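You operate a simulated robot arm through the tools that you are given. There is no shell and no other tool.

You are at the controls of a simulated two-armed robot. One attempt, no reset.

## Task
Swing the jointed arm to its white mark, mount the small grey lamp on it and switch it on.
Fine: loosen the arm knob to swing it; tighten it, then load the arm; use the yellow rocker on the blue recorder box. Where these are worked on the way, their far stop is far enough and under half their travel is too little: arm knob.

Only the result counts: the job must be done as asked and must still hold three seconds after the hand-in. Knocking over, shifting, dropping, spilling or breaking anything else fails it.

## Robot
Two 7-joint arms with fingered hands on one trunk, on a base that drives. Base frame: it is fixed to the floor where the robot stands at the start and does not move with it; the origin is under the middle of the robot, x ahead of it, y to its left, z up. Units: m, degrees, N and s.
The left shoulder is at the start at [0.054, 0.158, 1.044], the right one opposite. With the tool pointing down near the work surface each hand reaches from about 0.42 to 0.84 m from the robot's upright axis, wherever it stands, measured 20 degrees to its own side. Places, roughly: arm knob [-0.8, -3.2, 0.8]; cup on the jointed arm [-0.8, -3.1, 0.9]; jointed arm [-0.8, -3.1, 0.9]; round record key [-1.3, -3.4, 0.7]; small grey lamp [-1, -3.25, 0.75]; yellow recorder-box rocker [-1.3, -3.3, 0.7]. Payload 4 kg a hand.
Tool frame (each hand has its own): the origin (TCP) lies between the finger pads and is the grasp point; the fingertips stand 0.03 m ahead of it; z points along the fingers, y is the line along which they close. Largest opening 0.104 m; the body of the gripper starts 0.035 m behind the TCP. The gripper is a hand of 4 fingers: y runs from the thumb to the fingers, the wrist lies at [-0.015, -0.104, -0.178] in the tool frame, and closing takes about 1.5 s.
Orientation is that of the tool frame in the base frame, as [roll, pitch, yaw] about the fixed x, y, z axes, in that order (R = Rz(yaw) Ry(pitch) Rx(roll)). With the fingers straight down and the wrist toward the robot, the tool's x, y and z point along [0, 1, 0], [1, 0, 0] and [0, 0, -1] of the base frame.

## Interface
- The arms move only by the tool move_arm. It takes "left_steps", "right_steps" or both (then of equal length, played together; a hand with none holds still); each is one flat list of numbers, 7 for each row, row after row: the shift along the tool's x, y, z in m, then the turn, a rotation vector about the tool's x, y, z in rad, then the gripper command, from -1 (shut) to 1 (fully open), values between in proportion. In form: [tx, ty, tz, rx, ry, rz, hand, tx, ty, tz, rx, ry, rz, hand, ...]. A call has 1 to 20 rows; each row shifts and turns the commanded pose from where the row before left it, along the tool's axes as they then stand. Rows are played at 5 a second. More than 0.05 m and 8.6 degrees between two rows, or a gripper value outside its range, and nothing of the call is played. Where a pose cannot be reached the arm comes as near as it can. A force on the tool above 40 N (or 10 N above the force at the start of the call, whichever is more), or a blocked arm, ends the call early, and 0.2 s more pass. The fingers move at their own pace (about 0.045 m/s each) and stop on an object; they squeeze with about 29 N. The grip force told is the motor's: it shows also when the fingers shut on nothing. Time passes only in rows, and 0.2 s behind the last, so rows that do not move let the fingers close. The reply holds the time, the measured pose of the TCP, the force on the tool along the base axes, the opening and the grip force, in the units named above and with some noise, with the torque about the TCP (base axes, N m) and any sound that the robot's microphone picked up.
- Cameras (640 x 400 px; columns grow to the right, rows downward): "scene" is now at [0.1393, 0.0058, 1.2272]; the picture's right is [0.06, -1.00, -0.00], its down [-0.48, -0.03, -0.87] and it looks along [0.87, 0.05, -0.49] (base axes); focal length 274 px, centre (320, 200). "left" rides on the left gripper at [-0.061, -0.092, -0.13] in its tool frame; the picture's right is [-0.81, -0.27, 0.52], its down [0.53, -0.71, 0.46] and it looks along [0.24, 0.64, 0.72] (tool axes); focal length 275 px, centre (320, 200). "right" rides on the right gripper at [0.061, -0.092, -0.13] in its tool frame; the picture's right is [-0.81, 0.28, -0.52], its down [-0.53, -0.71, 0.46] and it looks along [-0.24, 0.65, 0.72] (tool axes); focal length 275 px, centre (320, 200). There is no depth. A picture from a camera that has moved, and an enlarged one, comes with that camera's place and axes in the base frame and with its lens.
- capture(camera): a new picture of that camera. It takes no simulated time.
- slide_trunk(by): slides the trunk up (or, below 0, down) by that many m; the arms and the scene camera ride with it, the base frame stays. It gives what a move gives, with no picture.
- steer(legs): drives the robot by 1 to 6 legs, each [ahead, turn to the left] in m and degrees, along the robot's own axes; the way and the turn of a leg run together, so that a leg with both is an arc; at most 1.5 m and 180 degrees a leg. The arms and the cameras ride along, it lands a little off, and it stops where it bumps. It gives what a move gives.
- preshape(shape, hand): the hand has 4 fingers and takes this shape, open, in about a second: jaw (thumb against the fingers, like two jaws); tri (thumb and two fingers); tip (a fingertip pinch); poke (one finger out to press); point (the index stretched); flat (the hand flat); cup (the hand cupped); fist (a fist). The gripper value then closes the fingers along that shape, each until it touches; the sizes above hold for jaw. It gives what a move gives, with no picture.
- aim_head(pan, tilt): turns the head with the scene camera to pan (to the left, within 80 degrees either way) and tilt (down, from -29 to 69), counted from straight ahead of the robot. It gives what a move gives.
- enlarge(camera, box): a new picture of the part [left, top, right, bottom] of that camera's present view, enlarged. It takes no simulated time.
- close_job(): hands the job in; it is judged then, once.

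Nothing tells you exact positions but the pictures and the camera data. Unless the task says otherwise, let go and move clear before handing in.

The tools are called after "Request:" by a JSON object that holds its "name" and its "arguments". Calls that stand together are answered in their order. move_arm: Moves the arms, as the interface text tells. Its arguments: {"type":"object","properties":{"left_steps":{"type":"array","items":{"type":"number"}},"right_steps":{"type":"array","items":{"type":"number"}}},"required":[]} The other tools are called the same way: slide_trunk (by) slides the trunk up or down; preshape (shape, hand) gives the hand a shape; steer (legs) drives the base; aim_head (pan, tilt) turns the head that bears the scene camera; capture (camera) takes a picture; enlarge (camera, box) takes an enlarged picture of a part of a camera's view; close_job () hands the job in.

At the start:

```text
t: 0.0
left_position: [0.565, 0.27, 0.9484]
left_ee_rot: [-179.9, -0.1, 89.9]
left_force: [-0.3, -0.6, 0.1]
left_wrist_torque: [-0.01, 0.0, 0.0]
left_gripper_width: 0.1035
left_grip_force: 0.1
left_shape: jaw
right_position: [0.5022, -0.2506, 0.974]
right_ee_rot: [-179.9, 0.0, 89.9]
right_force: [-0.1, -0.5, 0.3]
right_wrist_torque: [0.01, -0.01, 0.01]
right_gripper_width: 0.1036
right_grip_force: 0.1
right_shape: jaw
trunk travel left (down, up): [-0.25, 0.257]
robot x, y, heading: [-0.0077, -0.0001, 0.0]
head pan, tilt: [3.5, 28.3]
```

scene: 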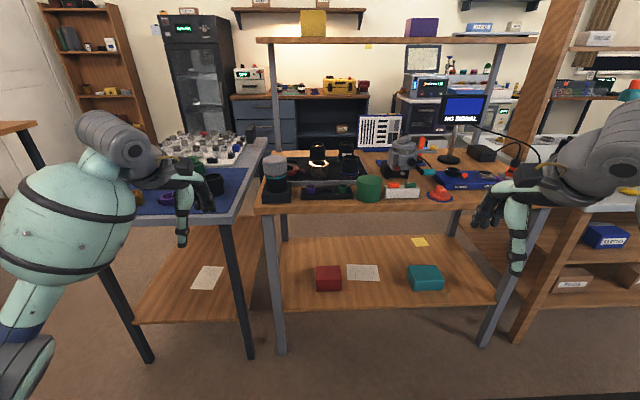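
right: 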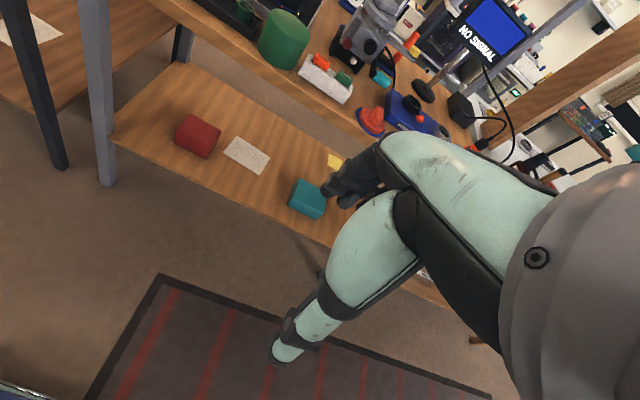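
left: 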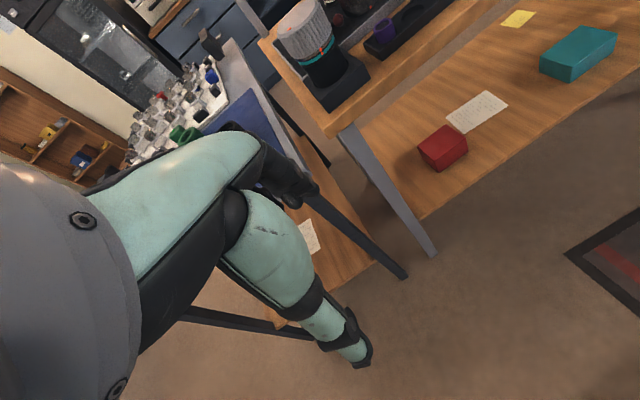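

I see a workbench ahead, but the job's items are said to be around [-1, -3.2, 0.8], behind me and to the right. I'll look toward that side before driving.

Request:
{"name": "aim_head", "arguments": {"pan": -80, "tilt": 20}}

Request:
{"name": "capture", "arguments": {"camera": "scene"}}

```text
t: 1.6
left_position: [0.5546, 0.2702, 0.9564]
left_ee_rot: [179.3, -0.2, 90.0]
left_force: [0.1, -0.4, -0.2]
left_wrist_torque: [0.0, 0.01, 0.01]
left_gripper_width: 0.1041
left_grip_force: 0.0
left_shape: jaw
right_position: [0.4918, -0.251, 0.9796]
right_ee_rot: [179.4, 0.1, 90.0]
right_force: [0.1, -0.1, 0.4]
right_wrist_torque: [-0.02, 0.02, 0.01]
right_gripper_width: 0.1041
right_grip_force: 0.1
right_shape: jaw
trunk travel left (down, up): [-0.25, 0.257]
robot x, y, heading: [-0.0007, -0.006, -0.1]
head pan, tilt: [-80.0, 20.0]
```

```text
taken
camera scene: at [0.0648, -0.0915, 1.2415], right [-0.98, -0.17, 0.01], down [-0.07, 0.34, -0.94], along [0.16, -0.93, -0.34], focal length 274 px, centre (320, 200)
```

scene: 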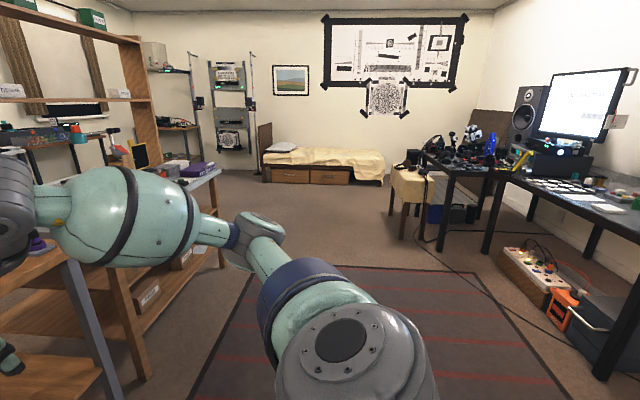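

A dark table stands toward the back right, near where the places lie. I'll enlarge it.

Request:
{"name": "enlarge", "arguments": {"camera": "scene", "box": [370, 90, 530, 260]}}

```text
2.35 times, centred on (450, 175) of scene
camera zoom: at [0.0648, -0.0915, 1.2415], right [-0.98, -0.17, 0.01], down [-0.07, 0.34, -0.94], along [0.16, -0.93, -0.34], focal length 646 px, centre (14, 259)
```

zoom: 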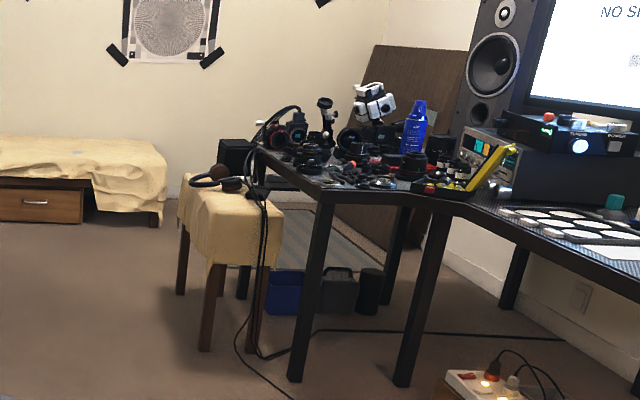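

The work table's near corner looks to be around [-0.63, -2.5], with a cloth-covered stool at about [-0.4, -3.0] and cables and a power strip on the floor near x < -1.1. I'll turn and drive to open floor in front of it, then look closer.

Request:
{"name": "steer", "arguments": {"legs": [[0, -110], [1.0, 0]]}}

Request:
{"name": "aim_head", "arguments": {"pan": 0, "tilt": 25}}

Request:
{"name": "capture", "arguments": {"camera": "scene"}}

```text
t: 12.3
left_position: [-0.2214, -1.5488, 0.9551]
left_ee_rot: [179.5, -0.1, -17.9]
left_force: [-0.4, 0.1, -0.9]
left_wrist_torque: [-0.03, -0.01, 0.03]
left_gripper_width: 0.1041
left_grip_force: 0.0
left_shape: jaw
right_position: [-0.6974, -1.329, 0.9791]
right_ee_rot: [179.3, 0.2, -17.9]
right_force: [-0.8, 0.7, 0.0]
right_wrist_torque: [0.03, 0.03, 0.02]
right_gripper_width: 0.104
right_grip_force: 0.0
right_shape: jaw
trunk travel left (down, up): [-0.25, 0.257]
robot x, y, heading: [-0.3093, -0.936, -107.9]
head pan, tilt: [-80.0, 20.0]
```

```text
t: 13.9
left_position: [-0.2172, -1.5378, 0.9625]
left_ee_rot: [178.7, -0.2, -18.0]
left_force: [-0.6, 0.1, 1.1]
left_wrist_torque: [0.07, -0.02, 0.01]
left_gripper_width: 0.1038
left_grip_force: 0.0
left_shape: jaw
right_position: [-0.6952, -1.318, 0.9854]
right_ee_rot: [178.7, 0.0, -17.9]
right_force: [-0.2, 0.2, 0.2]
right_wrist_torque: [0.01, -0.02, 0.03]
right_gripper_width: 0.1041
right_grip_force: 0.1
right_shape: jaw
trunk travel left (down, up): [-0.25, 0.257]
robot x, y, heading: [-0.3083, -0.9403, -107.8]
head pan, tilt: [0.0, 25.0]
```

```text
taken
camera scene: at [-0.3503, -1.0699, 1.2324], right [-0.95, 0.31, 0.0], down [0.13, 0.41, -0.9], along [-0.28, -0.86, -0.43], focal length 274 px, centre (320, 200)
```

scene: 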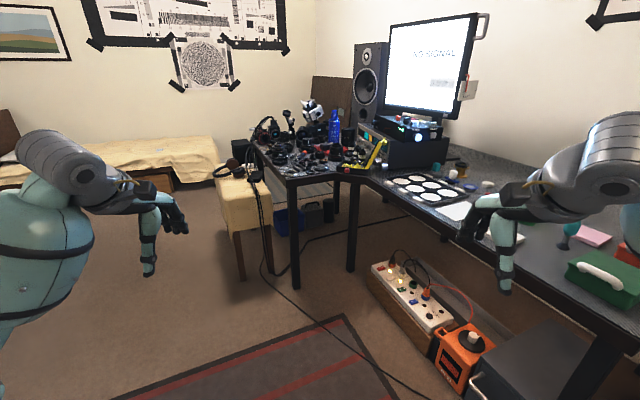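

Request:
{"name": "enlarge", "arguments": {"camera": "scene", "box": [230, 70, 400, 200]}}

Request:
{"name": "enlarge", "arguments": {"camera": "scene", "box": [200, 90, 480, 320]}}

```text
3.08 times, centred on (315, 135) of scene
camera zoom: at [-0.3503, -1.0699, 1.2324], right [-0.95, 0.31, 0.0], down [0.13, 0.41, -0.9], along [-0.28, -0.86, -0.43], focal length 844 px, centre (335, 400)
```

zoom: 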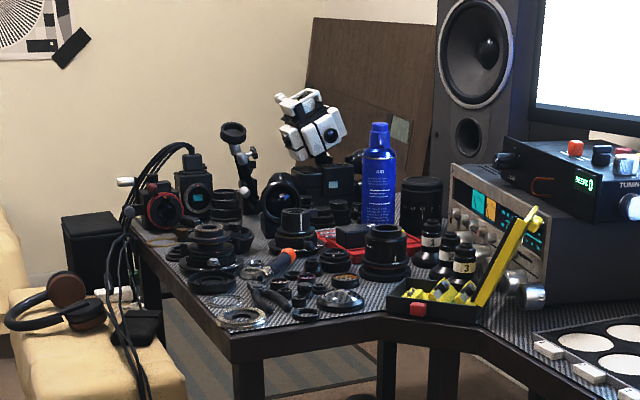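

```text
1.74 times, centred on (340, 205) of scene
camera zoom: at [-0.3503, -1.0699, 1.2324], right [-0.95, 0.31, 0.0], down [0.13, 0.41, -0.9], along [-0.28, -0.86, -0.43], focal length 477 px, centre (285, 191)
```

zoom: 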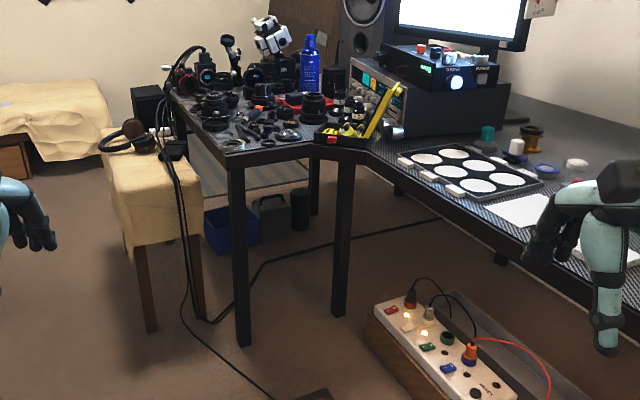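

The back corner of the table holds the arm stand with a black disc, around [-0.8, -3.1]. The items lie nearer to the table's far edge, so it may be better to reach them from behind. I'll drive around on the open left side to see the back.

Request:
{"name": "steer", "arguments": {"legs": [[0, 38], [1.5, 0], [0.25, 0]]}}

Request:
{"name": "aim_head", "arguments": {"pan": -60, "tilt": 22}}

Request:
{"name": "capture", "arguments": {"camera": "scene"}}

```text
t: 25.3
left_position: [0.7562, -2.9988, 0.9611]
left_ee_rot: [178.7, 0.0, 21.1]
left_force: [-0.6, -0.2, -0.4]
left_wrist_torque: [-0.01, -0.04, -0.01]
left_gripper_width: 0.1041
left_grip_force: 0.0
left_shape: jaw
right_position: [0.2463, -3.1262, 0.9841]
right_ee_rot: [178.7, 0.2, 21.0]
right_force: [0.1, -0.5, 0.1]
right_wrist_torque: [0.03, 0.0, -0.04]
right_gripper_width: 0.1039
right_grip_force: 0.1
right_shape: jaw
trunk travel left (down, up): [-0.25, 0.257]
robot x, y, heading: [0.3105, -2.5862, -69.2]
head pan, tilt: [0.0, 25.0]
```

```text
t: 26.6
left_position: [0.7504, -2.9862, 0.9688]
left_ee_rot: [177.9, -0.2, 21.0]
left_force: [-0.3, 0.0, -0.6]
left_wrist_torque: [-0.02, -0.04, 0.01]
left_gripper_width: 0.104
left_grip_force: 0.0
left_shape: jaw
right_position: [0.2417, -3.1149, 0.9908]
right_ee_rot: [177.9, 0.2, 21.1]
right_force: [-1.0, 1.2, 0.2]
right_wrist_torque: [0.0, -0.02, 0.01]
right_gripper_width: 0.104
right_grip_force: 0.1
right_shape: jaw
trunk travel left (down, up): [-0.25, 0.257]
robot x, y, heading: [0.3076, -2.5891, -69.0]
head pan, tilt: [-60.0, 22.0]
```

```text
taken
camera scene: at [0.2676, -2.7038, 1.2379], right [-0.78, 0.63, 0.01], down [0.23, 0.3, -0.92], along [-0.59, -0.72, -0.38], focal length 274 px, centre (320, 200)
```

scene: 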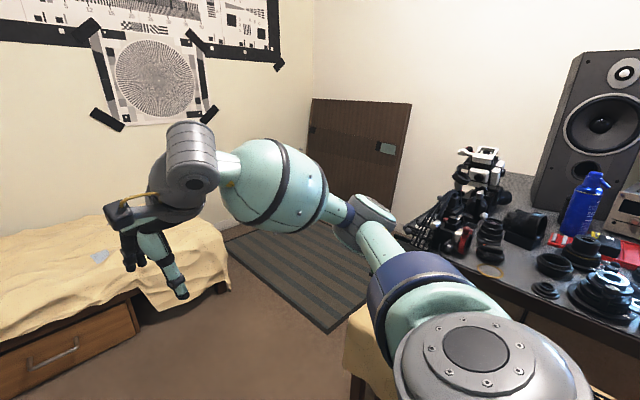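

Behind the table there is open floor with a rug (about x -0.4…-1.5, y -3.55…-4.85), the bed's corner near [-0.14, -4.2] bounding the passage. I'll look at my own base and the passage before driving through.

Request:
{"name": "aim_head", "arguments": {"pan": 0, "tilt": 69}}

Request:
{"name": "capture", "arguments": {"camera": "scene"}}

Request:
{"name": "aim_head", "arguments": {"pan": -25, "tilt": 35}}

Request:
{"name": "capture", "arguments": {"camera": "scene"}}

```text
t: 27.9
left_position: [0.7503, -2.9869, 0.9696]
left_ee_rot: [177.9, -0.1, 21.0]
left_force: [0.3, 0.4, 0.4]
left_wrist_torque: [0.01, -0.01, 0.0]
left_gripper_width: 0.1041
left_grip_force: 0.0
left_shape: jaw
right_position: [0.242, -3.1145, 0.991]
right_ee_rot: [178.1, 0.2, 21.0]
right_force: [0.3, 0.2, -0.2]
right_wrist_torque: [-0.02, 0.0, -0.02]
right_gripper_width: 0.1038
right_grip_force: 0.1
right_shape: jaw
trunk travel left (down, up): [-0.25, 0.257]
robot x, y, heading: [0.3084, -2.5866, -68.9]
head pan, tilt: [0.0, 68.8]
```

```text
taken
camera scene: at [0.3459, -2.6835, 1.1735], right [-0.93, -0.36, 0.0], down [-0.33, 0.88, -0.35], along [0.12, -0.33, -0.94], focal length 274 px, centre (320, 200)
```

scene: 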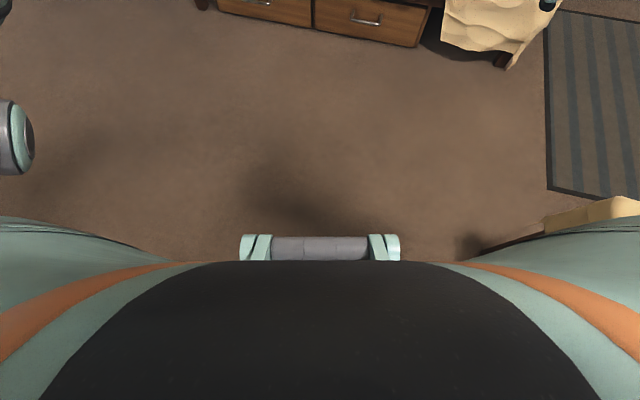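

```text
t: 28.9
left_position: [0.7507, -2.9869, 0.9684]
left_ee_rot: [177.9, -0.2, 21.0]
left_force: [0.3, 0.1, 0.8]
left_wrist_torque: [-0.02, -0.02, 0.0]
left_gripper_width: 0.104
left_grip_force: 0.1
left_shape: jaw
right_position: [0.2421, -3.1155, 0.9917]
right_ee_rot: [177.8, 0.2, 20.9]
right_force: [0.7, -0.3, -0.6]
right_wrist_torque: [0.0, 0.0, 0.0]
right_gripper_width: 0.104
right_grip_force: 0.0
right_shape: jaw
trunk travel left (down, up): [-0.25, 0.257]
robot x, y, heading: [0.308, -2.5889, -69.0]
head pan, tilt: [-25.0, 35.0]
```

```text
taken
camera scene: at [0.3199, -2.7196, 1.2167], right [-1.0, 0.07, 0.01], down [0.04, 0.58, -0.81], along [-0.06, -0.81, -0.58], focal length 274 px, centre (320, 200)
```

scene: 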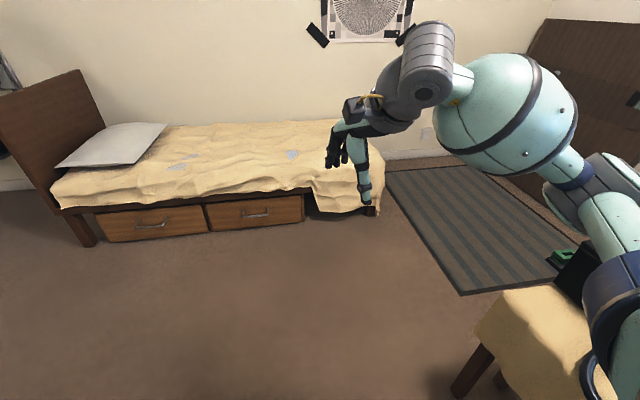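

The passage between bed and table corner is about 0.9 m wide. I'll raise the trunk so my arms clear things on the table, then drive through it to the floor behind the table.

Request:
{"name": "slide_trunk", "arguments": {"by": 0.2}}

Request:
{"name": "steer", "arguments": {"legs": [[0, -33], [0.92, 0]]}}

Request:
{"name": "aim_head", "arguments": {"pan": -60, "tilt": 30}}

Request:
{"name": "capture", "arguments": {"camera": "scene"}}

```text
t: 31.1
left_position: [0.7515, -2.9865, 1.1676]
left_ee_rot: [178.0, -0.3, 21.1]
left_force: [-0.5, 0.3, 0.1]
left_wrist_torque: [-0.01, 0.0, 0.0]
left_gripper_width: 0.1042
left_grip_force: 0.0
left_shape: jaw
right_position: [0.2419, -3.1152, 1.1907]
right_ee_rot: [177.9, 0.3, 21.0]
right_force: [-0.7, -0.1, 0.5]
right_wrist_torque: [0.0, 0.04, 0.02]
right_gripper_width: 0.1041
right_grip_force: 0.0
right_shape: jaw
trunk travel left (down, up): [-0.45, 0.057]
robot x, y, heading: [0.3088, -2.5879, -69.3]
head pan, tilt: [-25.0, 35.0]
```

```text
t: 38.0
left_position: [0.2827, -4.0634, 1.1678]
left_ee_rot: [178.0, -0.1, -11.4]
left_force: [0.5, 0.3, 0.0]
left_wrist_torque: [-0.02, 0.04, 0.0]
left_gripper_width: 0.1039
left_grip_force: 0.1
left_shape: jaw
right_position: [-0.215, -3.8983, 1.1918]
right_ee_rot: [177.9, 0.2, -11.3]
right_force: [-0.8, 0.2, 0.2]
right_wrist_torque: [-0.02, 0.01, -0.01]
right_gripper_width: 0.1044
right_grip_force: 0.1
right_shape: jaw
trunk travel left (down, up): [-0.45, 0.057]
robot x, y, heading: [0.1229, -3.4935, -101.5]
head pan, tilt: [-25.0, 35.0]
```

```text
t: 39.0
left_position: [0.2841, -4.0514, 1.1756]
left_ee_rot: [176.5, 0.2, -11.7]
left_force: [0.2, 0.5, 0.7]
left_wrist_torque: [-0.04, -0.02, 0.01]
left_gripper_width: 0.1041
left_grip_force: 0.1
left_shape: jaw
right_position: [-0.2123, -3.8848, 1.1955]
right_ee_rot: [177.2, 0.3, -11.5]
right_force: [0.1, 0.3, 0.0]
right_wrist_torque: [0.0, -0.01, 0.0]
right_gripper_width: 0.1039
right_grip_force: 0.1
right_shape: jaw
trunk travel left (down, up): [-0.45, 0.057]
robot x, y, heading: [0.1248, -3.4905, -101.4]
head pan, tilt: [-60.0, 30.0]
```

```text
taken
camera scene: at [0.0291, -3.5667, 1.4252], right [-0.32, 0.95, 0.01], down [0.48, 0.17, -0.86], along [-0.82, -0.27, -0.51], focal length 274 px, centre (320, 200)
```

scene: 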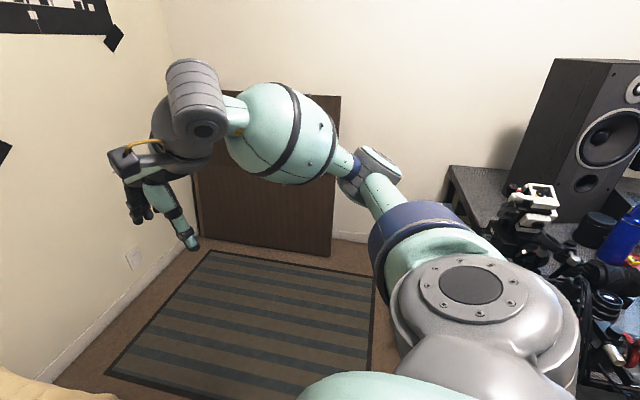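

Behind the table is clear floor with the rug, up to a board leaning at x≈-1.5. I'll drive to around [-0.6, -4.05] and look at the table from there.

Request:
{"name": "steer", "arguments": {"legs": [[0, -41], [0.92, 0], [0, -90]]}}

Request:
{"name": "aim_head", "arguments": {"pan": -30, "tilt": 30}}

Request:
{"name": "capture", "arguments": {"camera": "scene"}}

```text
t: 50.9
left_position: [-1.1459, -3.8276, 1.1739]
left_ee_rot: [177.2, -0.2, -141.6]
left_force: [0.5, 0.5, -1.0]
left_wrist_torque: [-0.02, 0.03, -0.01]
left_gripper_width: 0.1041
left_grip_force: 0.0
left_shape: jaw
right_position: [-0.6977, -3.5513, 1.1957]
right_ee_rot: [177.1, 0.1, -141.7]
right_force: [0.5, 0.5, -0.3]
right_wrist_torque: [-0.01, -0.02, 0.02]
right_gripper_width: 0.1039
right_grip_force: 0.1
right_shape: jaw
trunk travel left (down, up): [-0.45, 0.057]
robot x, y, heading: [-0.618, -4.0695, 128.0]
head pan, tilt: [-60.0, 30.0]
```

```text
t: 51.8
left_position: [-1.1369, -3.8356, 1.1824]
left_ee_rot: [175.7, 0.2, -141.9]
left_force: [-1.0, 0.4, -0.9]
left_wrist_torque: [0.0, 0.01, 0.01]
left_gripper_width: 0.1043
left_grip_force: 0.1
left_shape: jaw
right_position: [-0.6886, -3.5643, 1.2023]
right_ee_rot: [176.4, 0.3, -141.7]
right_force: [0.2, 0.2, 0.8]
right_wrist_torque: [0.0, 0.02, 0.03]
right_gripper_width: 0.1041
right_grip_force: 0.1
right_shape: jaw
trunk travel left (down, up): [-0.45, 0.057]
robot x, y, heading: [-0.6212, -4.0713, 127.9]
head pan, tilt: [-30.0, 30.0]
```

```text
taken
camera scene: at [-0.6635, -3.9446, 1.4249], right [0.99, 0.14, 0.01], down [0.08, -0.5, -0.86], along [-0.12, 0.85, -0.51], focal length 274 px, centre (320, 200)
```

scene: 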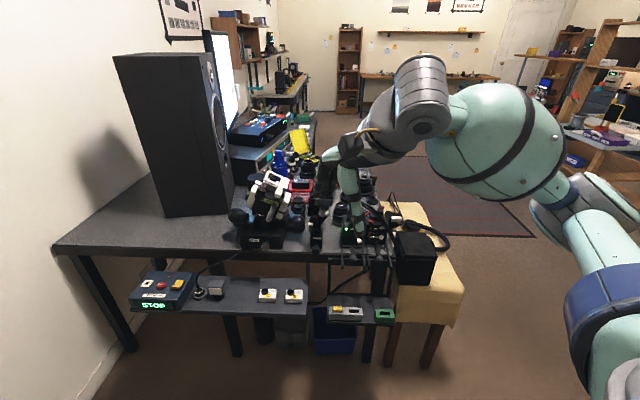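

Now I see the back of the table: the blue recorder box showing "STOP" is on a lower shelf on the left, and the jointed arm and white-clamped stand sit at the table's back edge. I'll enlarge those parts.

Request:
{"name": "enlarge", "arguments": {"camera": "scene", "box": [110, 150, 320, 340]}}

Request:
{"name": "enlarge", "arguments": {"camera": "scene", "box": [220, 150, 400, 260]}}

Request:
{"name": "enlarge", "arguments": {"camera": "scene", "box": [240, 240, 420, 340]}}

```text
2.11 times, centred on (215, 245) of scene
camera zoom: at [-0.6635, -3.9446, 1.4249], right [0.99, 0.14, 0.01], down [0.08, -0.5, -0.86], along [-0.12, 0.85, -0.51], focal length 578 px, centre (541, 105)
```

zoom: 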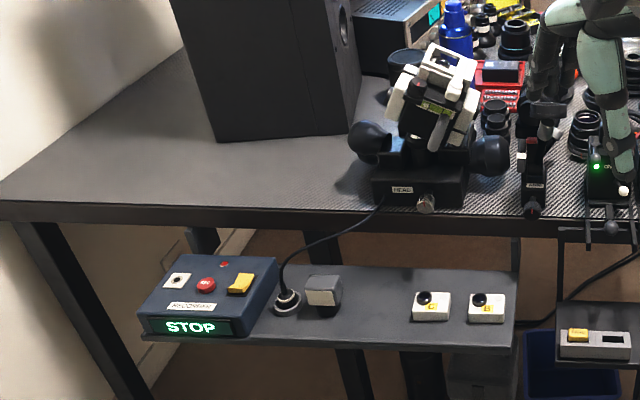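

```text
3.56 times, centred on (310, 205) of scene
camera zoom: at [-0.6635, -3.9446, 1.4249], right [0.99, 0.14, 0.01], down [0.08, -0.5, -0.86], along [-0.12, 0.85, -0.51], focal length 976 px, centre (356, 182)
```

zoom: 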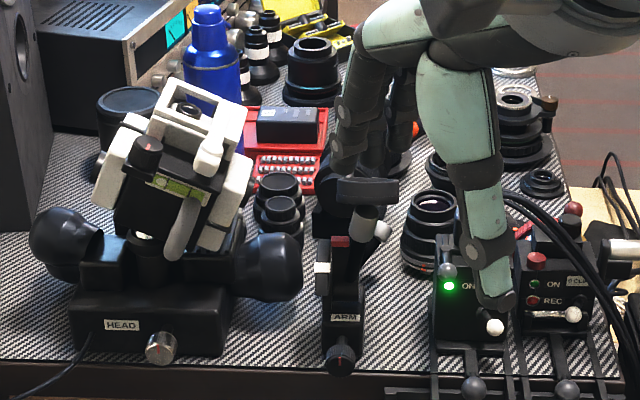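

```text
3.56 times, centred on (330, 290) of scene
camera zoom: at [-0.6635, -3.9446, 1.4249], right [0.99, 0.14, 0.01], down [0.08, -0.5, -0.86], along [-0.12, 0.85, -0.51], focal length 976 px, centre (284, -120)
```

zoom: 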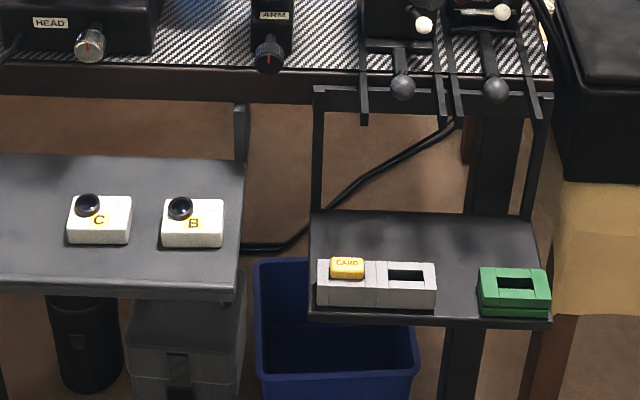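

The knob is on the front of the black "ARM" base at about [-0.78, -3.23, 0.8]; the grey cube lamp is on the shelf beside the recorder, near [-1.07, -3.38, 0.72]; the rocker near [-1.23, -3.37, 0.7]. I'll reposition to face the table squarely, at about x = -0.95.

Request:
{"name": "steer", "arguments": {"legs": [[0, -68], [-0.4, 0], [0, 46], [0.36, 0], [0, -16]]}}

Request:
{"name": "aim_head", "arguments": {"pan": 0, "tilt": 35}}

Request:
{"name": "capture", "arguments": {"camera": "scene"}}

```text
t: 63.3
left_position: [-1.1792, -3.5852, 1.1805]
left_ee_rot: [176.5, -0.3, -179.6]
left_force: [-0.5, -0.5, 1.0]
left_wrist_torque: [-0.01, 0.0, -0.01]
left_gripper_width: 0.1039
left_grip_force: 0.0
left_shape: jaw
right_position: [-0.6569, -3.6453, 1.2013]
right_ee_rot: [176.5, 0.3, -179.6]
right_force: [0.2, 0.4, -0.6]
right_wrist_torque: [0.01, 0.02, 0.0]
right_gripper_width: 0.1039
right_grip_force: 0.0
right_shape: jaw
trunk travel left (down, up): [-0.45, 0.057]
robot x, y, heading: [-0.9204, -4.0873, 90.1]
head pan, tilt: [-30.0, 30.0]
```

```text
t: 64.3
left_position: [-1.1779, -3.5985, 1.1878]
left_ee_rot: [175.2, 0.1, -179.9]
left_force: [-0.2, 0.7, -0.5]
left_wrist_torque: [0.01, -0.02, -0.05]
left_gripper_width: 0.1041
left_grip_force: 0.1
left_shape: jaw
right_position: [-0.6584, -3.659, 1.2059]
right_ee_rot: [175.8, 0.4, -179.7]
right_force: [-0.4, -0.6, 0.4]
right_wrist_torque: [0.0, 0.02, -0.03]
right_gripper_width: 0.1041
right_grip_force: 0.0
right_shape: jaw
trunk travel left (down, up): [-0.45, 0.057]
robot x, y, heading: [-0.9203, -4.0842, 89.9]
head pan, tilt: [0.0, 35.0]
```

```text
taken
camera scene: at [-0.9196, -3.9494, 1.417], right [1.0, 0.0, 0.0], down [0.0, -0.58, -0.81], along [0.0, 0.81, -0.58], focal length 274 px, centre (320, 200)
```

scene: 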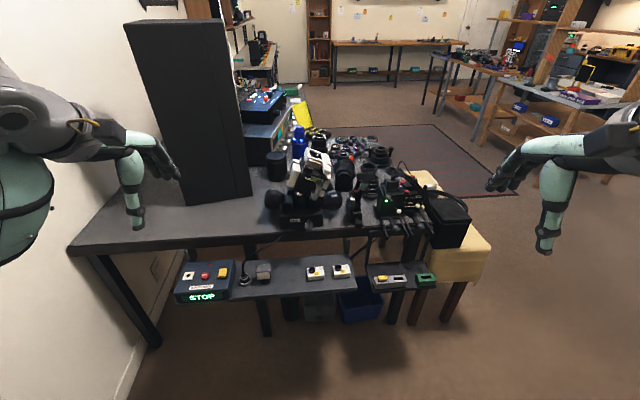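

I'm now squarely facing the back of the table. I'll enlarge the key areas.

Request:
{"name": "enlarge", "arguments": {"camera": "scene", "box": [330, 140, 450, 215]}}

Request:
{"name": "enlarge", "arguments": {"camera": "scene", "box": [160, 235, 300, 322]}}

Request:
{"name": "enlarge", "arguments": {"camera": "scene", "box": [250, 130, 390, 240]}}

```text
5.33 times, centred on (390, 178) of scene
camera zoom: at [-0.9196, -3.9494, 1.417], right [1.0, 0.0, 0.0], down [0.0, -0.58, -0.81], along [0.0, 0.81, -0.58], focal length 1464 px, centre (-53, 320)
```

zoom: 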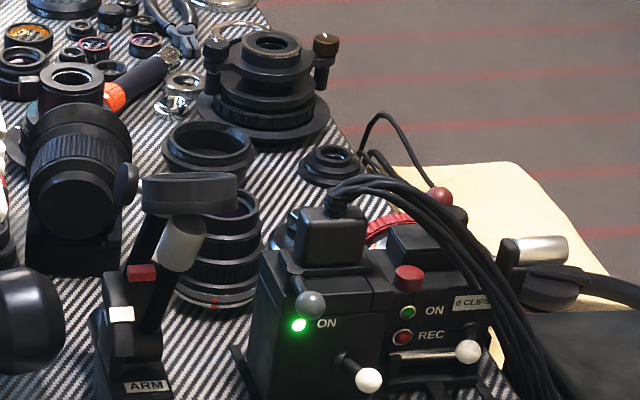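

```text
4.57 times, centred on (230, 278) of scene
camera zoom: at [-0.9196, -3.9494, 1.417], right [1.0, 0.0, 0.0], down [0.0, -0.58, -0.81], along [0.0, 0.81, -0.58], focal length 1255 px, centre (731, -159)
```

zoom: 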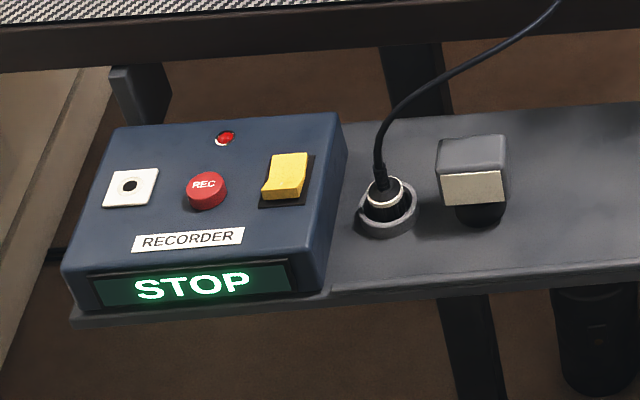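

```text
3.64 times, centred on (320, 185) of scene
camera zoom: at [-0.9196, -3.9494, 1.417], right [1.0, 0.0, 0.0], down [0.0, -0.58, -0.81], along [0.0, 0.81, -0.58], focal length 998 px, centre (320, 254)
```

zoom: 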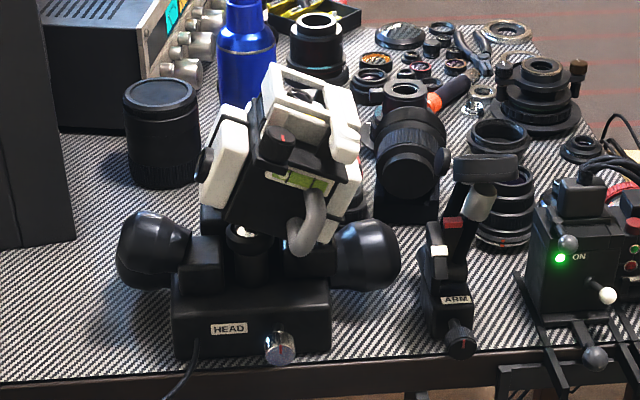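

Request:
{"name": "capture", "arguments": {"camera": "right"}}

Request:
{"name": "capture", "arguments": {"camera": "left"}}

Request:
{"name": "enlarge", "arguments": {"camera": "scene", "box": [340, 165, 380, 230]}}

```text
taken
camera right: at [-0.7192, -3.7626, 1.3288], right [0.81, 0.24, 0.54], down [0.54, -0.67, -0.5], along [0.24, 0.7, -0.67], focal length 275 px, centre (320, 200)
```

right: 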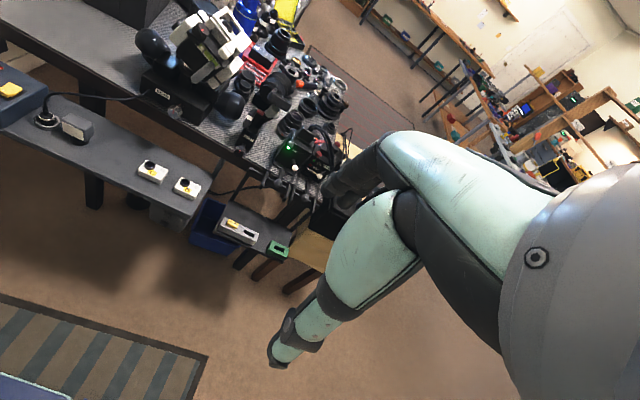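

```text
taken
camera left: at [-1.1171, -3.7012, 1.3101], right [0.81, -0.23, -0.54], down [-0.53, -0.67, -0.52], along [-0.24, 0.7, -0.67], focal length 275 px, centre (320, 200)
```

left: 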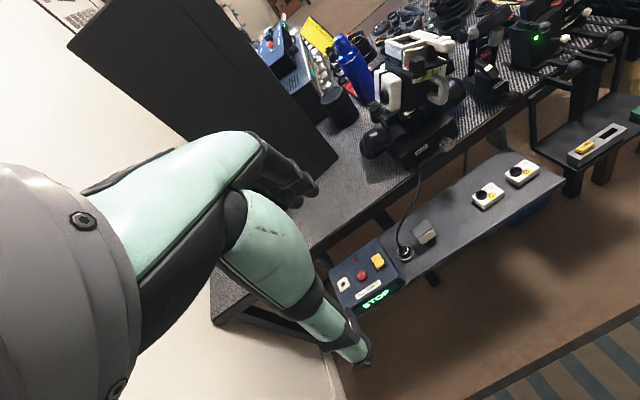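

```text
6.15 times, centred on (360, 198) of scene
camera zoom: at [-0.9196, -3.9494, 1.417], right [1.0, 0.0, 0.0], down [0.0, -0.58, -0.81], along [0.0, 0.81, -0.58], focal length 1689 px, centre (74, 215)
```

zoom: 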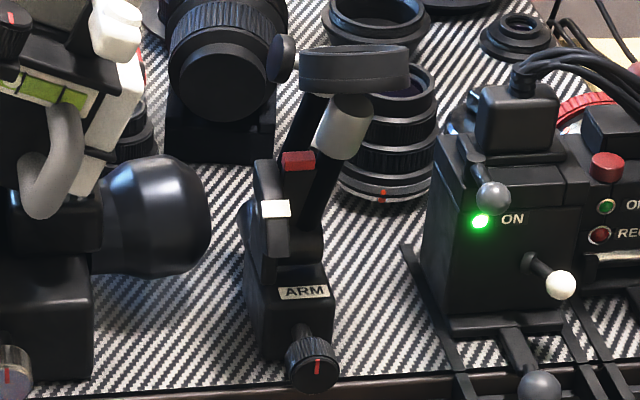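

The "ARM" stand has a side plate with a white and a red mark and a black cup on top. I need to understand its pivot, so I'll lower the trunk for a flatter view.

Request:
{"name": "slide_trunk", "arguments": {"by": -0.3}}

Request:
{"name": "aim_head", "arguments": {"pan": -12, "tilt": 15}}

Request:
{"name": "capture", "arguments": {"camera": "scene"}}

```text
t: 67.3
left_position: [-1.179, -3.5988, 0.8871]
left_ee_rot: [175.4, -0.1, -179.6]
left_force: [-0.4, 0.6, -0.5]
left_wrist_torque: [-0.03, 0.03, -0.02]
left_gripper_width: 0.104
left_grip_force: 0.1
left_shape: jaw
right_position: [-0.658, -3.6602, 0.9061]
right_ee_rot: [175.8, 0.4, -179.6]
right_force: [-0.1, -0.1, 0.6]
right_wrist_torque: [0.05, -0.01, -0.01]
right_gripper_width: 0.104
right_grip_force: 0.0
right_shape: jaw
trunk travel left (down, up): [-0.15, 0.357]
robot x, y, heading: [-0.9243, -4.0873, 90.1]
head pan, tilt: [0.0, 35.0]
```

```text
t: 68.1
left_position: [-1.1785, -3.5989, 0.8873]
left_ee_rot: [175.5, 0.0, -179.7]
left_force: [-0.9, 0.3, 0.2]
left_wrist_torque: [0.03, 0.0, 0.03]
left_gripper_width: 0.104
left_grip_force: 0.1
left_shape: jaw
right_position: [-0.6574, -3.6596, 0.906]
right_ee_rot: [175.8, 0.4, -179.6]
right_force: [0.8, 0.7, 0.1]
right_wrist_torque: [0.0, -0.02, 0.01]
right_gripper_width: 0.104
right_grip_force: 0.1
right_shape: jaw
trunk travel left (down, up): [-0.15, 0.357]
robot x, y, heading: [-0.9197, -4.0893, 90.3]
head pan, tilt: [-12.0, 15.0]
```

```text
taken
camera scene: at [-0.8999, -3.9487, 1.1486], right [0.98, -0.2, 0.0], down [-0.05, -0.27, -0.96], along [0.2, 0.94, -0.27], focal length 274 px, centre (320, 200)
```

scene: 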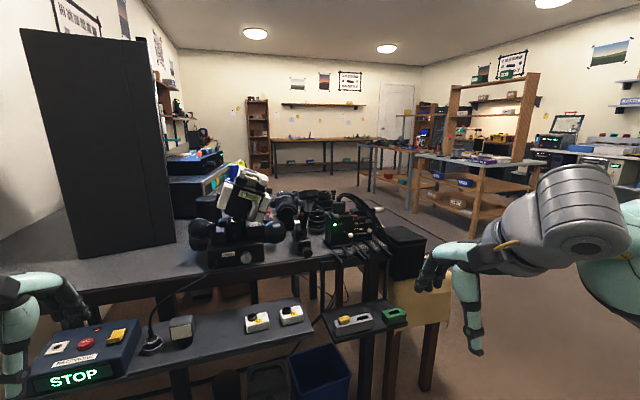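

Request:
{"name": "enlarge", "arguments": {"camera": "scene", "box": [270, 175, 350, 265]}}

Request:
{"name": "enlarge", "arguments": {"camera": "scene", "box": [20, 300, 210, 395]}}

```text
4.44 times, centred on (310, 220) of scene
camera zoom: at [-0.8999, -3.9487, 1.1486], right [0.98, -0.2, 0.0], down [-0.05, -0.27, -0.96], along [0.2, 0.94, -0.27], focal length 1220 px, centre (364, 111)
```

zoom: 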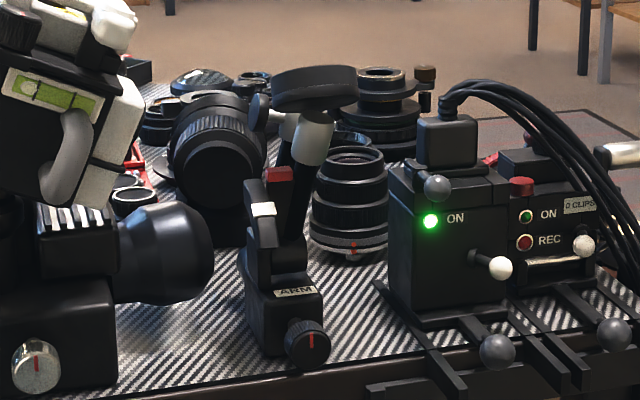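

```text
3.37 times, centred on (115, 348) of scene
camera zoom: at [-0.8999, -3.9487, 1.1486], right [0.98, -0.2, 0.0], down [-0.05, -0.27, -0.96], along [0.2, 0.94, -0.27], focal length 924 px, centre (1010, -297)
```

zoom: 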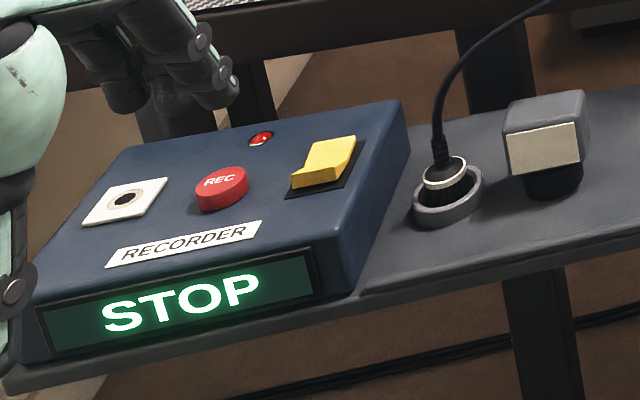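

The lamp is a grey cube on a black stub, and the arm ends in a dish-like cup. I'll use the right hand's camera for a closer view of the arm from above/right.

Request:
{"name": "move_arm", "arguments": {"right_steps": [0, 0, -0.045, 0.0365, 0, 0, 1, 0, 0, -0.045, 0.0365, 0, 0, 1, 0, 0, -0.045, 0, 0, 0, 1, 0, 0, -0.045, 0, 0, 0, 1, 0, 0, -0.045, 0, 0, 0, 1, 0, 0, -0.045, 0, 0, 0, 1, -0.005, 0.045, 0, 0, 0, 0, 1, -0.005, 0.045, 0, 0, 0, 0, 1, -0.005, 0.045, 0, 0, 0, 0, 1, -0.005, 0.045, 0, 0, 0, 0, 1, -0.005, 0.045, 0, 0, 0, 0, 1, -0.005, 0.045, 0, 0, 0, 0, 1, -0.005, 0.04, 0, 0, 0, 0, 1, 0, 0, 0, 0, 0, 0, 1]}}

Request:
{"name": "capture", "arguments": {"camera": "right"}}

```text
t: 71.1
left_position: [-1.1774, -3.5993, 0.8869]
left_ee_rot: [175.2, -0.1, -179.8]
left_force: [0.5, 0.8, 0.5]
left_wrist_torque: [-0.03, 0.05, -0.03]
left_gripper_width: 0.1043
left_grip_force: 0.1
left_shape: jaw
right_position: [-0.63, -3.4231, 1.171]
right_ee_rot: [179.9, 0.3, -179.7]
right_force: [-1.0, 0.0, -0.4]
right_wrist_torque: [0.02, 0.07, 0.0]
right_gripper_width: 0.1044
right_grip_force: 0.0
right_shape: jaw
right hand out of reach, approached as far as the arm can: row 12, 13
trunk travel left (down, up): [-0.15, 0.357]
robot x, y, heading: [-0.9212, -4.0831, 90.3]
head pan, tilt: [-12.0, 15.0]
```

```text
taken
camera right: at [-0.6904, -3.5175, 1.2998], right [0.81, 0.28, 0.52], down [0.54, -0.71, -0.45], along [0.24, 0.65, -0.72], focal length 275 px, centre (320, 200)
```

right: 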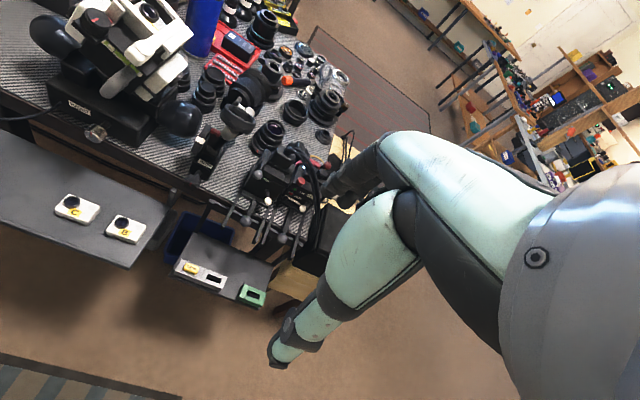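

Request:
{"name": "enlarge", "arguments": {"camera": "right", "box": [170, 70, 280, 190]}}

Request:
{"name": "enlarge", "arguments": {"camera": "scene", "box": [275, 180, 335, 260]}}

```text
3.33 times, centred on (225, 130) of right
camera zoom: at [-0.6904, -3.5175, 1.2998], right [0.81, 0.28, 0.52], down [0.54, -0.71, -0.45], along [0.24, 0.65, -0.72], focal length 918 px, centre (637, 433)
```

zoom: 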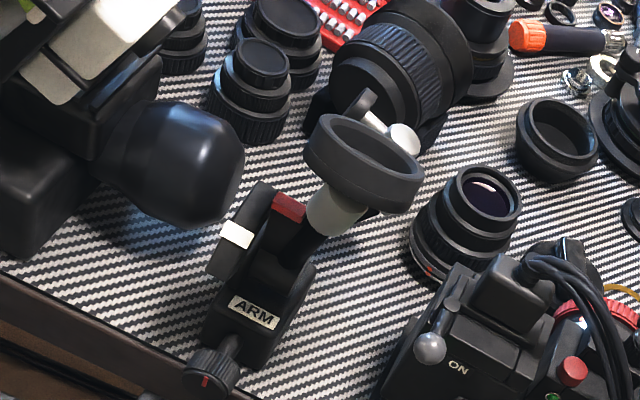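

```text
5.00 times, centred on (305, 220) of scene
camera zoom: at [-0.8994, -3.9489, 1.1487], right [0.98, -0.2, 0.0], down [-0.05, -0.27, -0.96], along [0.2, 0.94, -0.27], focal length 1372 px, centre (395, 100)
```

zoom: 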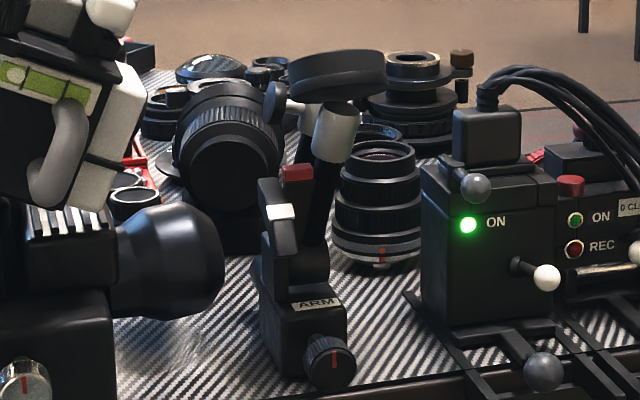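

Request:
{"name": "enlarge", "arguments": {"camera": "right", "box": [190, 95, 245, 195]}}

Request:
{"name": "enlarge", "arguments": {"camera": "scene", "box": [285, 185, 325, 240]}}

```text
4.00 times, centred on (218, 145) of right
camera zoom: at [-0.6904, -3.5175, 1.2998], right [0.81, 0.28, 0.52], down [0.54, -0.71, -0.45], along [0.24, 0.65, -0.72], focal length 1101 px, centre (730, 420)
```

zoom: 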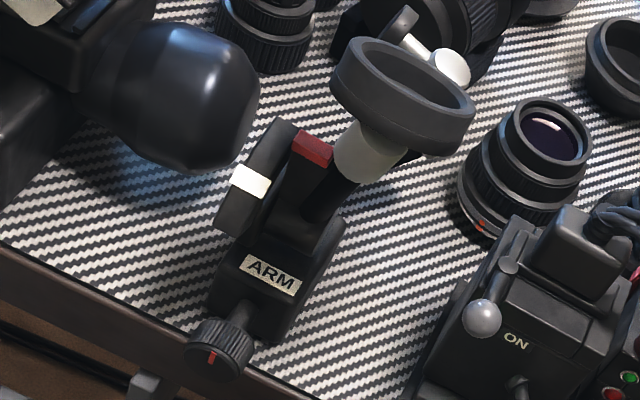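

```text
7.27 times, centred on (305, 212) of scene
camera zoom: at [-0.8994, -3.9489, 1.1487], right [0.98, -0.2, 0.0], down [-0.05, -0.27, -0.96], along [0.2, 0.94, -0.27], focal length 1996 px, centre (429, 109)
```

zoom: 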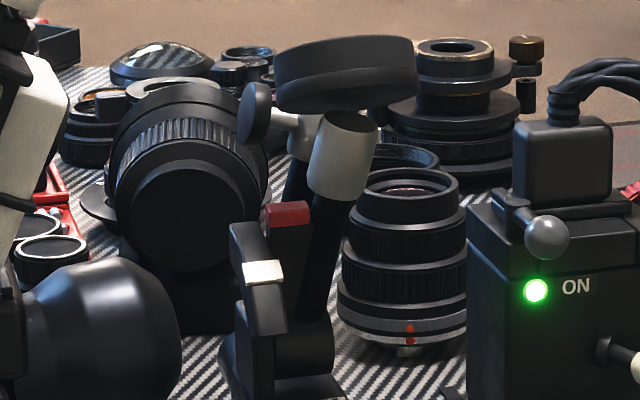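

The side plate at [-0.805, -3.18, 0.87] carries the white mark; the red block at [-0.79, -3.155, 0.885] looks like the arm's pointer; the cup is near [-0.765, -3.15, 0.945]. I need a nearer stance and better angles, so I'll tuck the left hand back, raise the trunk a little and drive forward.

Request:
{"name": "move_arm", "arguments": {"left_steps": [0, -0.03, -0.03, 0.04, 0, 0, 1, 0, -0.03, -0.03, 0.04, 0, 0, 1, 0, -0.03, -0.03, 0, 0, 0, 1, 0, -0.03, -0.03, 0, 0, 0, 1, 0, -0.02, -0.03, 0, 0, 0, 1, 0, 0, 0, 0, 0, 0, 1]}}

Request:
{"name": "slide_trunk", "arguments": {"by": 0.1}}

Request:
{"name": "steer", "arguments": {"legs": [[0.2, 0]]}}

Request:
{"name": "capture", "arguments": {"camera": "scene"}}

Request:
{"name": "capture", "arguments": {"camera": "right"}}

```text
t: 72.5
left_position: [-1.1795, -3.7413, 1.0328]
left_ee_rot: [-179.6, -0.3, -179.6]
left_force: [0.3, 0.2, 0.1]
left_wrist_torque: [0.0, -0.01, 0.02]
left_gripper_width: 0.1037
left_grip_force: 0.0
left_shape: jaw
right_position: [-0.6298, -3.4233, 1.1704]
right_ee_rot: [179.9, 0.3, -179.7]
right_force: [0.3, -0.2, 0.1]
right_wrist_torque: [-0.04, -0.02, 0.02]
right_gripper_width: 0.1041
right_grip_force: 0.1
right_shape: jaw
trunk travel left (down, up): [-0.15, 0.357]
robot x, y, heading: [-0.9233, -4.0849, 90.2]
head pan, tilt: [-12.0, 15.0]
```

```text
t: 73.8
left_position: [-1.1794, -3.7403, 1.1325]
left_ee_rot: [-179.7, -0.4, -179.4]
left_force: [-1.2, 0.5, 0.7]
left_wrist_torque: [-0.01, -0.02, -0.02]
left_gripper_width: 0.104
left_grip_force: 0.1
left_shape: jaw
right_position: [-0.6289, -3.423, 1.2706]
right_ee_rot: [180.0, 0.4, -179.7]
right_force: [-0.2, -0.1, -0.9]
right_wrist_torque: [-0.02, 0.01, 0.02]
right_gripper_width: 0.1038
right_grip_force: 0.1
right_shape: jaw
trunk travel left (down, up): [-0.25, 0.257]
robot x, y, heading: [-0.921, -4.0881, 90.2]
head pan, tilt: [-12.0, 15.0]
```

```text
t: 75.5
left_position: [-1.1793, -3.5355, 1.1312]
left_ee_rot: [-179.6, -0.2, -179.5]
left_force: [-0.4, 0.1, -0.4]
left_wrist_torque: [-0.01, 0.03, -0.03]
left_gripper_width: 0.1041
left_grip_force: 0.0
left_shape: jaw
right_position: [-0.6289, -3.2163, 1.2695]
right_ee_rot: [180.0, 0.3, -179.8]
right_force: [-0.2, 0.4, -0.1]
right_wrist_torque: [-0.02, 0.01, 0.04]
right_gripper_width: 0.1038
right_grip_force: 0.1
right_shape: jaw
trunk travel left (down, up): [-0.25, 0.257]
robot x, y, heading: [-0.9242, -3.8832, 90.4]
head pan, tilt: [-12.0, 15.0]
```

```text
taken
camera scene: at [-0.9007, -3.7418, 1.2485], right [0.98, -0.2, 0.0], down [-0.05, -0.27, -0.96], along [0.2, 0.94, -0.27], focal length 274 px, centre (320, 200)
```

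scene: 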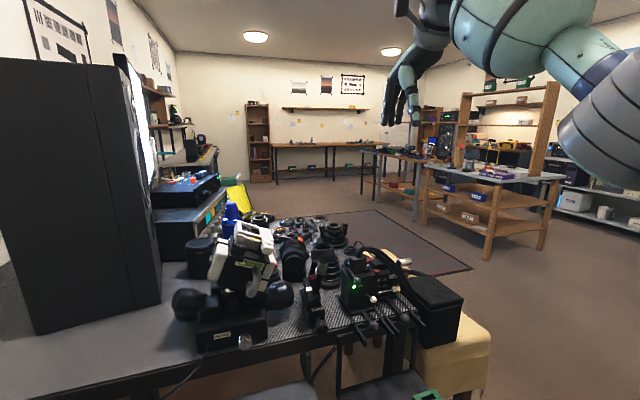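

```text
taken
camera right: at [-0.6919, -3.3105, 1.3987], right [0.81, 0.28, 0.52], down [0.54, -0.71, -0.45], along [0.24, 0.64, -0.72], focal length 275 px, centre (320, 200)
```

right: 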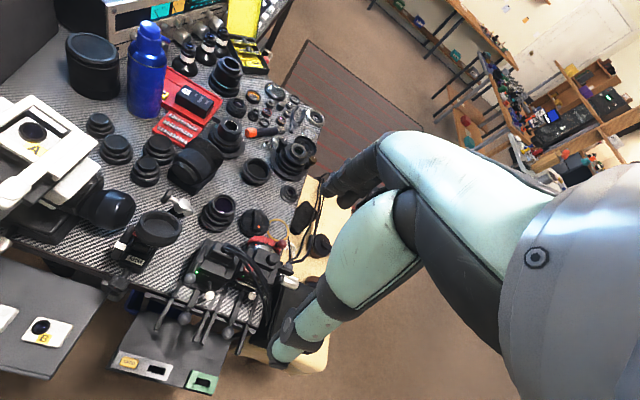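

Request:
{"name": "enlarge", "arguments": {"camera": "right", "box": [90, 180, 210, 310]}}

Request:
{"name": "aim_head", "arguments": {"pan": -14, "tilt": 35}}

Request:
{"name": "capture", "arguments": {"camera": "scene"}}

```text
3.08 times, centred on (150, 245) of right
camera zoom: at [-0.6919, -3.3105, 1.3987], right [0.81, 0.28, 0.52], down [0.54, -0.71, -0.45], along [0.24, 0.64, -0.72], focal length 847 px, centre (843, 62)
```

zoom: 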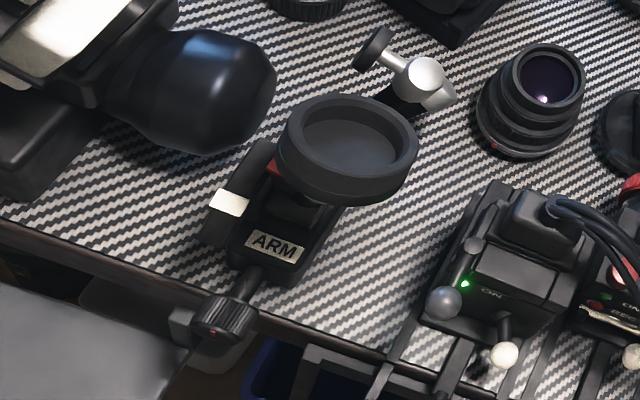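

```text
t: 76.3
left_position: [-1.1793, -3.551, 1.1356]
left_ee_rot: [179.4, -0.3, -179.5]
left_force: [-0.2, 0.1, -0.4]
left_wrist_torque: [-0.01, 0.0, 0.02]
left_gripper_width: 0.1037
left_grip_force: 0.0
left_shape: jaw
right_position: [-0.629, -3.2358, 1.2814]
right_ee_rot: [179.3, 0.5, -179.6]
right_force: [0.6, -0.3, 0.6]
right_wrist_torque: [0.03, -0.02, 0.02]
right_gripper_width: 0.104
right_grip_force: 0.1
right_shape: jaw
trunk travel left (down, up): [-0.25, 0.257]
robot x, y, heading: [-0.9214, -3.8803, 90.2]
head pan, tilt: [-14.0, 35.0]
```

```text
taken
camera scene: at [-0.8985, -3.7515, 1.217], right [0.97, -0.24, 0.0], down [-0.14, -0.57, -0.81], along [0.2, 0.79, -0.58], focal length 274 px, centre (320, 200)
```

scene: 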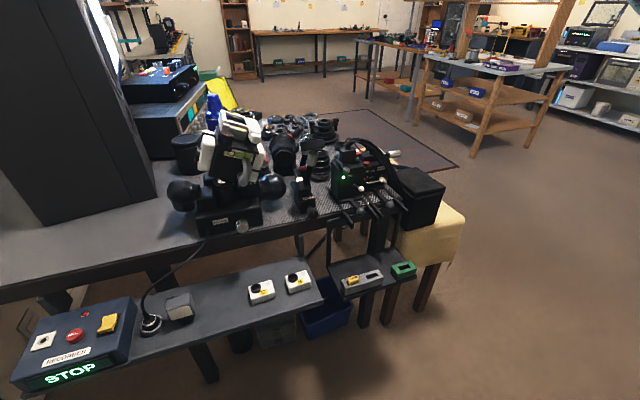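

The arm now looks upright with a level dish-like cup about 65 mm wide. I'd like a side view to be sure about the swing axis, so I'll turn the right hand so that its camera looks toward -x.

Request:
{"name": "move_arm", "arguments": {"right_steps": [0, 0, 0, 0, 0, -0.145, 1, 0, 0, 0, 0, 0, -0.145, 1, 0, 0, 0, 0, 0, -0.145, 1, 0, 0, 0, 0, 0, -0.145, 1, 0, 0, 0, 0, 0, -0.145, 1, 0, 0, 0, 0, 0, -0.145, 1, 0, 0, 0, 0, 0, -0.145, 1, 0, 0, 0, 0, 0, -0.145, 1, 0, 0, 0, 0, 0, -0.145, 1, 0, 0, 0, 0, 0, -0.145, 1, 0, 0, 0, 0, 0, 0, 1]}}

Request:
{"name": "capture", "arguments": {"camera": "right"}}

```text
t: 78.7
left_position: [-1.1806, -3.5506, 1.1365]
left_ee_rot: [179.6, -0.4, -179.5]
left_force: [0.4, -0.9, -0.5]
left_wrist_torque: [-0.04, 0.0, -0.03]
left_gripper_width: 0.1042
left_grip_force: 0.1
left_shape: jaw
right_position: [-0.6139, -3.2906, 1.2494]
right_ee_rot: [179.7, -1.5, -164.2]
right_force: [-0.8, -0.3, 0.7]
right_wrist_torque: [0.02, 0.01, 0.03]
right_gripper_width: 0.1041
right_grip_force: 0.0
right_shape: jaw
right hand out of reach, approached as far as the arm can: row 1, 2, 3, 4, 5, 6, 7, 8, 9, 10
trunk travel left (down, up): [-0.25, 0.257]
robot x, y, heading: [-0.9207, -3.8822, 90.6]
head pan, tilt: [-14.0, 35.0]
```

```text
taken
camera right: at [-0.6435, -3.3962, 1.3796], right [0.72, 0.49, 0.5], down [0.69, -0.54, -0.47], along [0.04, 0.69, -0.73], focal length 275 px, centre (320, 200)
```

right: 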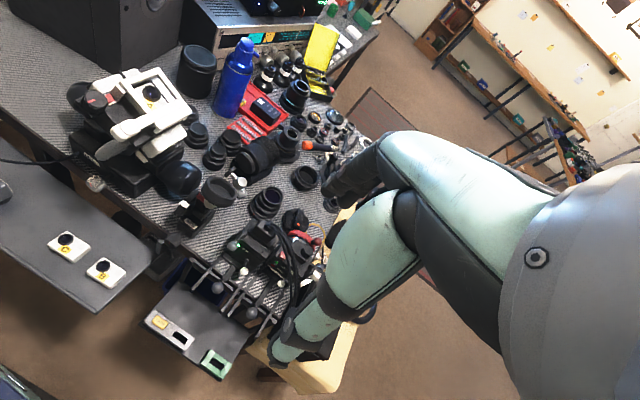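

Request:
{"name": "move_arm", "arguments": {"right_steps": [0, 0, 0.04, 0, 0, 0, 1, 0, 0, 0.04, 0, 0, 0, 1, 0, 0, 0.04, 0, 0, 0, 1, 0, 0, 0, 0, 0, 0, 1]}}

Request:
{"name": "capture", "arguments": {"camera": "right"}}

```text
t: 79.7
left_position: [-1.1806, -3.5511, 1.1366]
left_ee_rot: [179.6, -0.3, -179.5]
left_force: [-0.4, 0.3, 0.3]
left_wrist_torque: [-0.02, -0.01, -0.01]
left_gripper_width: 0.1042
left_grip_force: 0.0
left_shape: jaw
right_position: [-0.6161, -3.2898, 1.1278]
right_ee_rot: [179.6, -1.5, -164.2]
right_force: [-0.3, 0.0, 0.0]
right_wrist_torque: [0.0, -0.03, 0.01]
right_gripper_width: 0.1037
right_grip_force: 0.1
right_shape: jaw
trunk travel left (down, up): [-0.25, 0.257]
robot x, y, heading: [-0.9227, -3.8822, 89.9]
head pan, tilt: [-14.0, 35.0]
```

```text
taken
camera right: at [-0.6469, -3.3961, 1.2579], right [0.72, 0.49, 0.5], down [0.69, -0.54, -0.47], along [0.04, 0.69, -0.73], focal length 275 px, centre (320, 200)
```

right: 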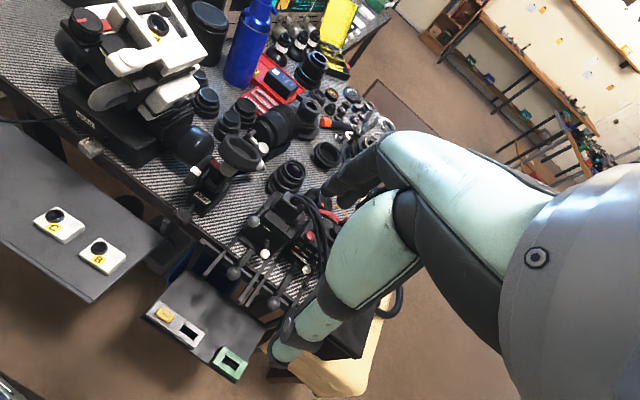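

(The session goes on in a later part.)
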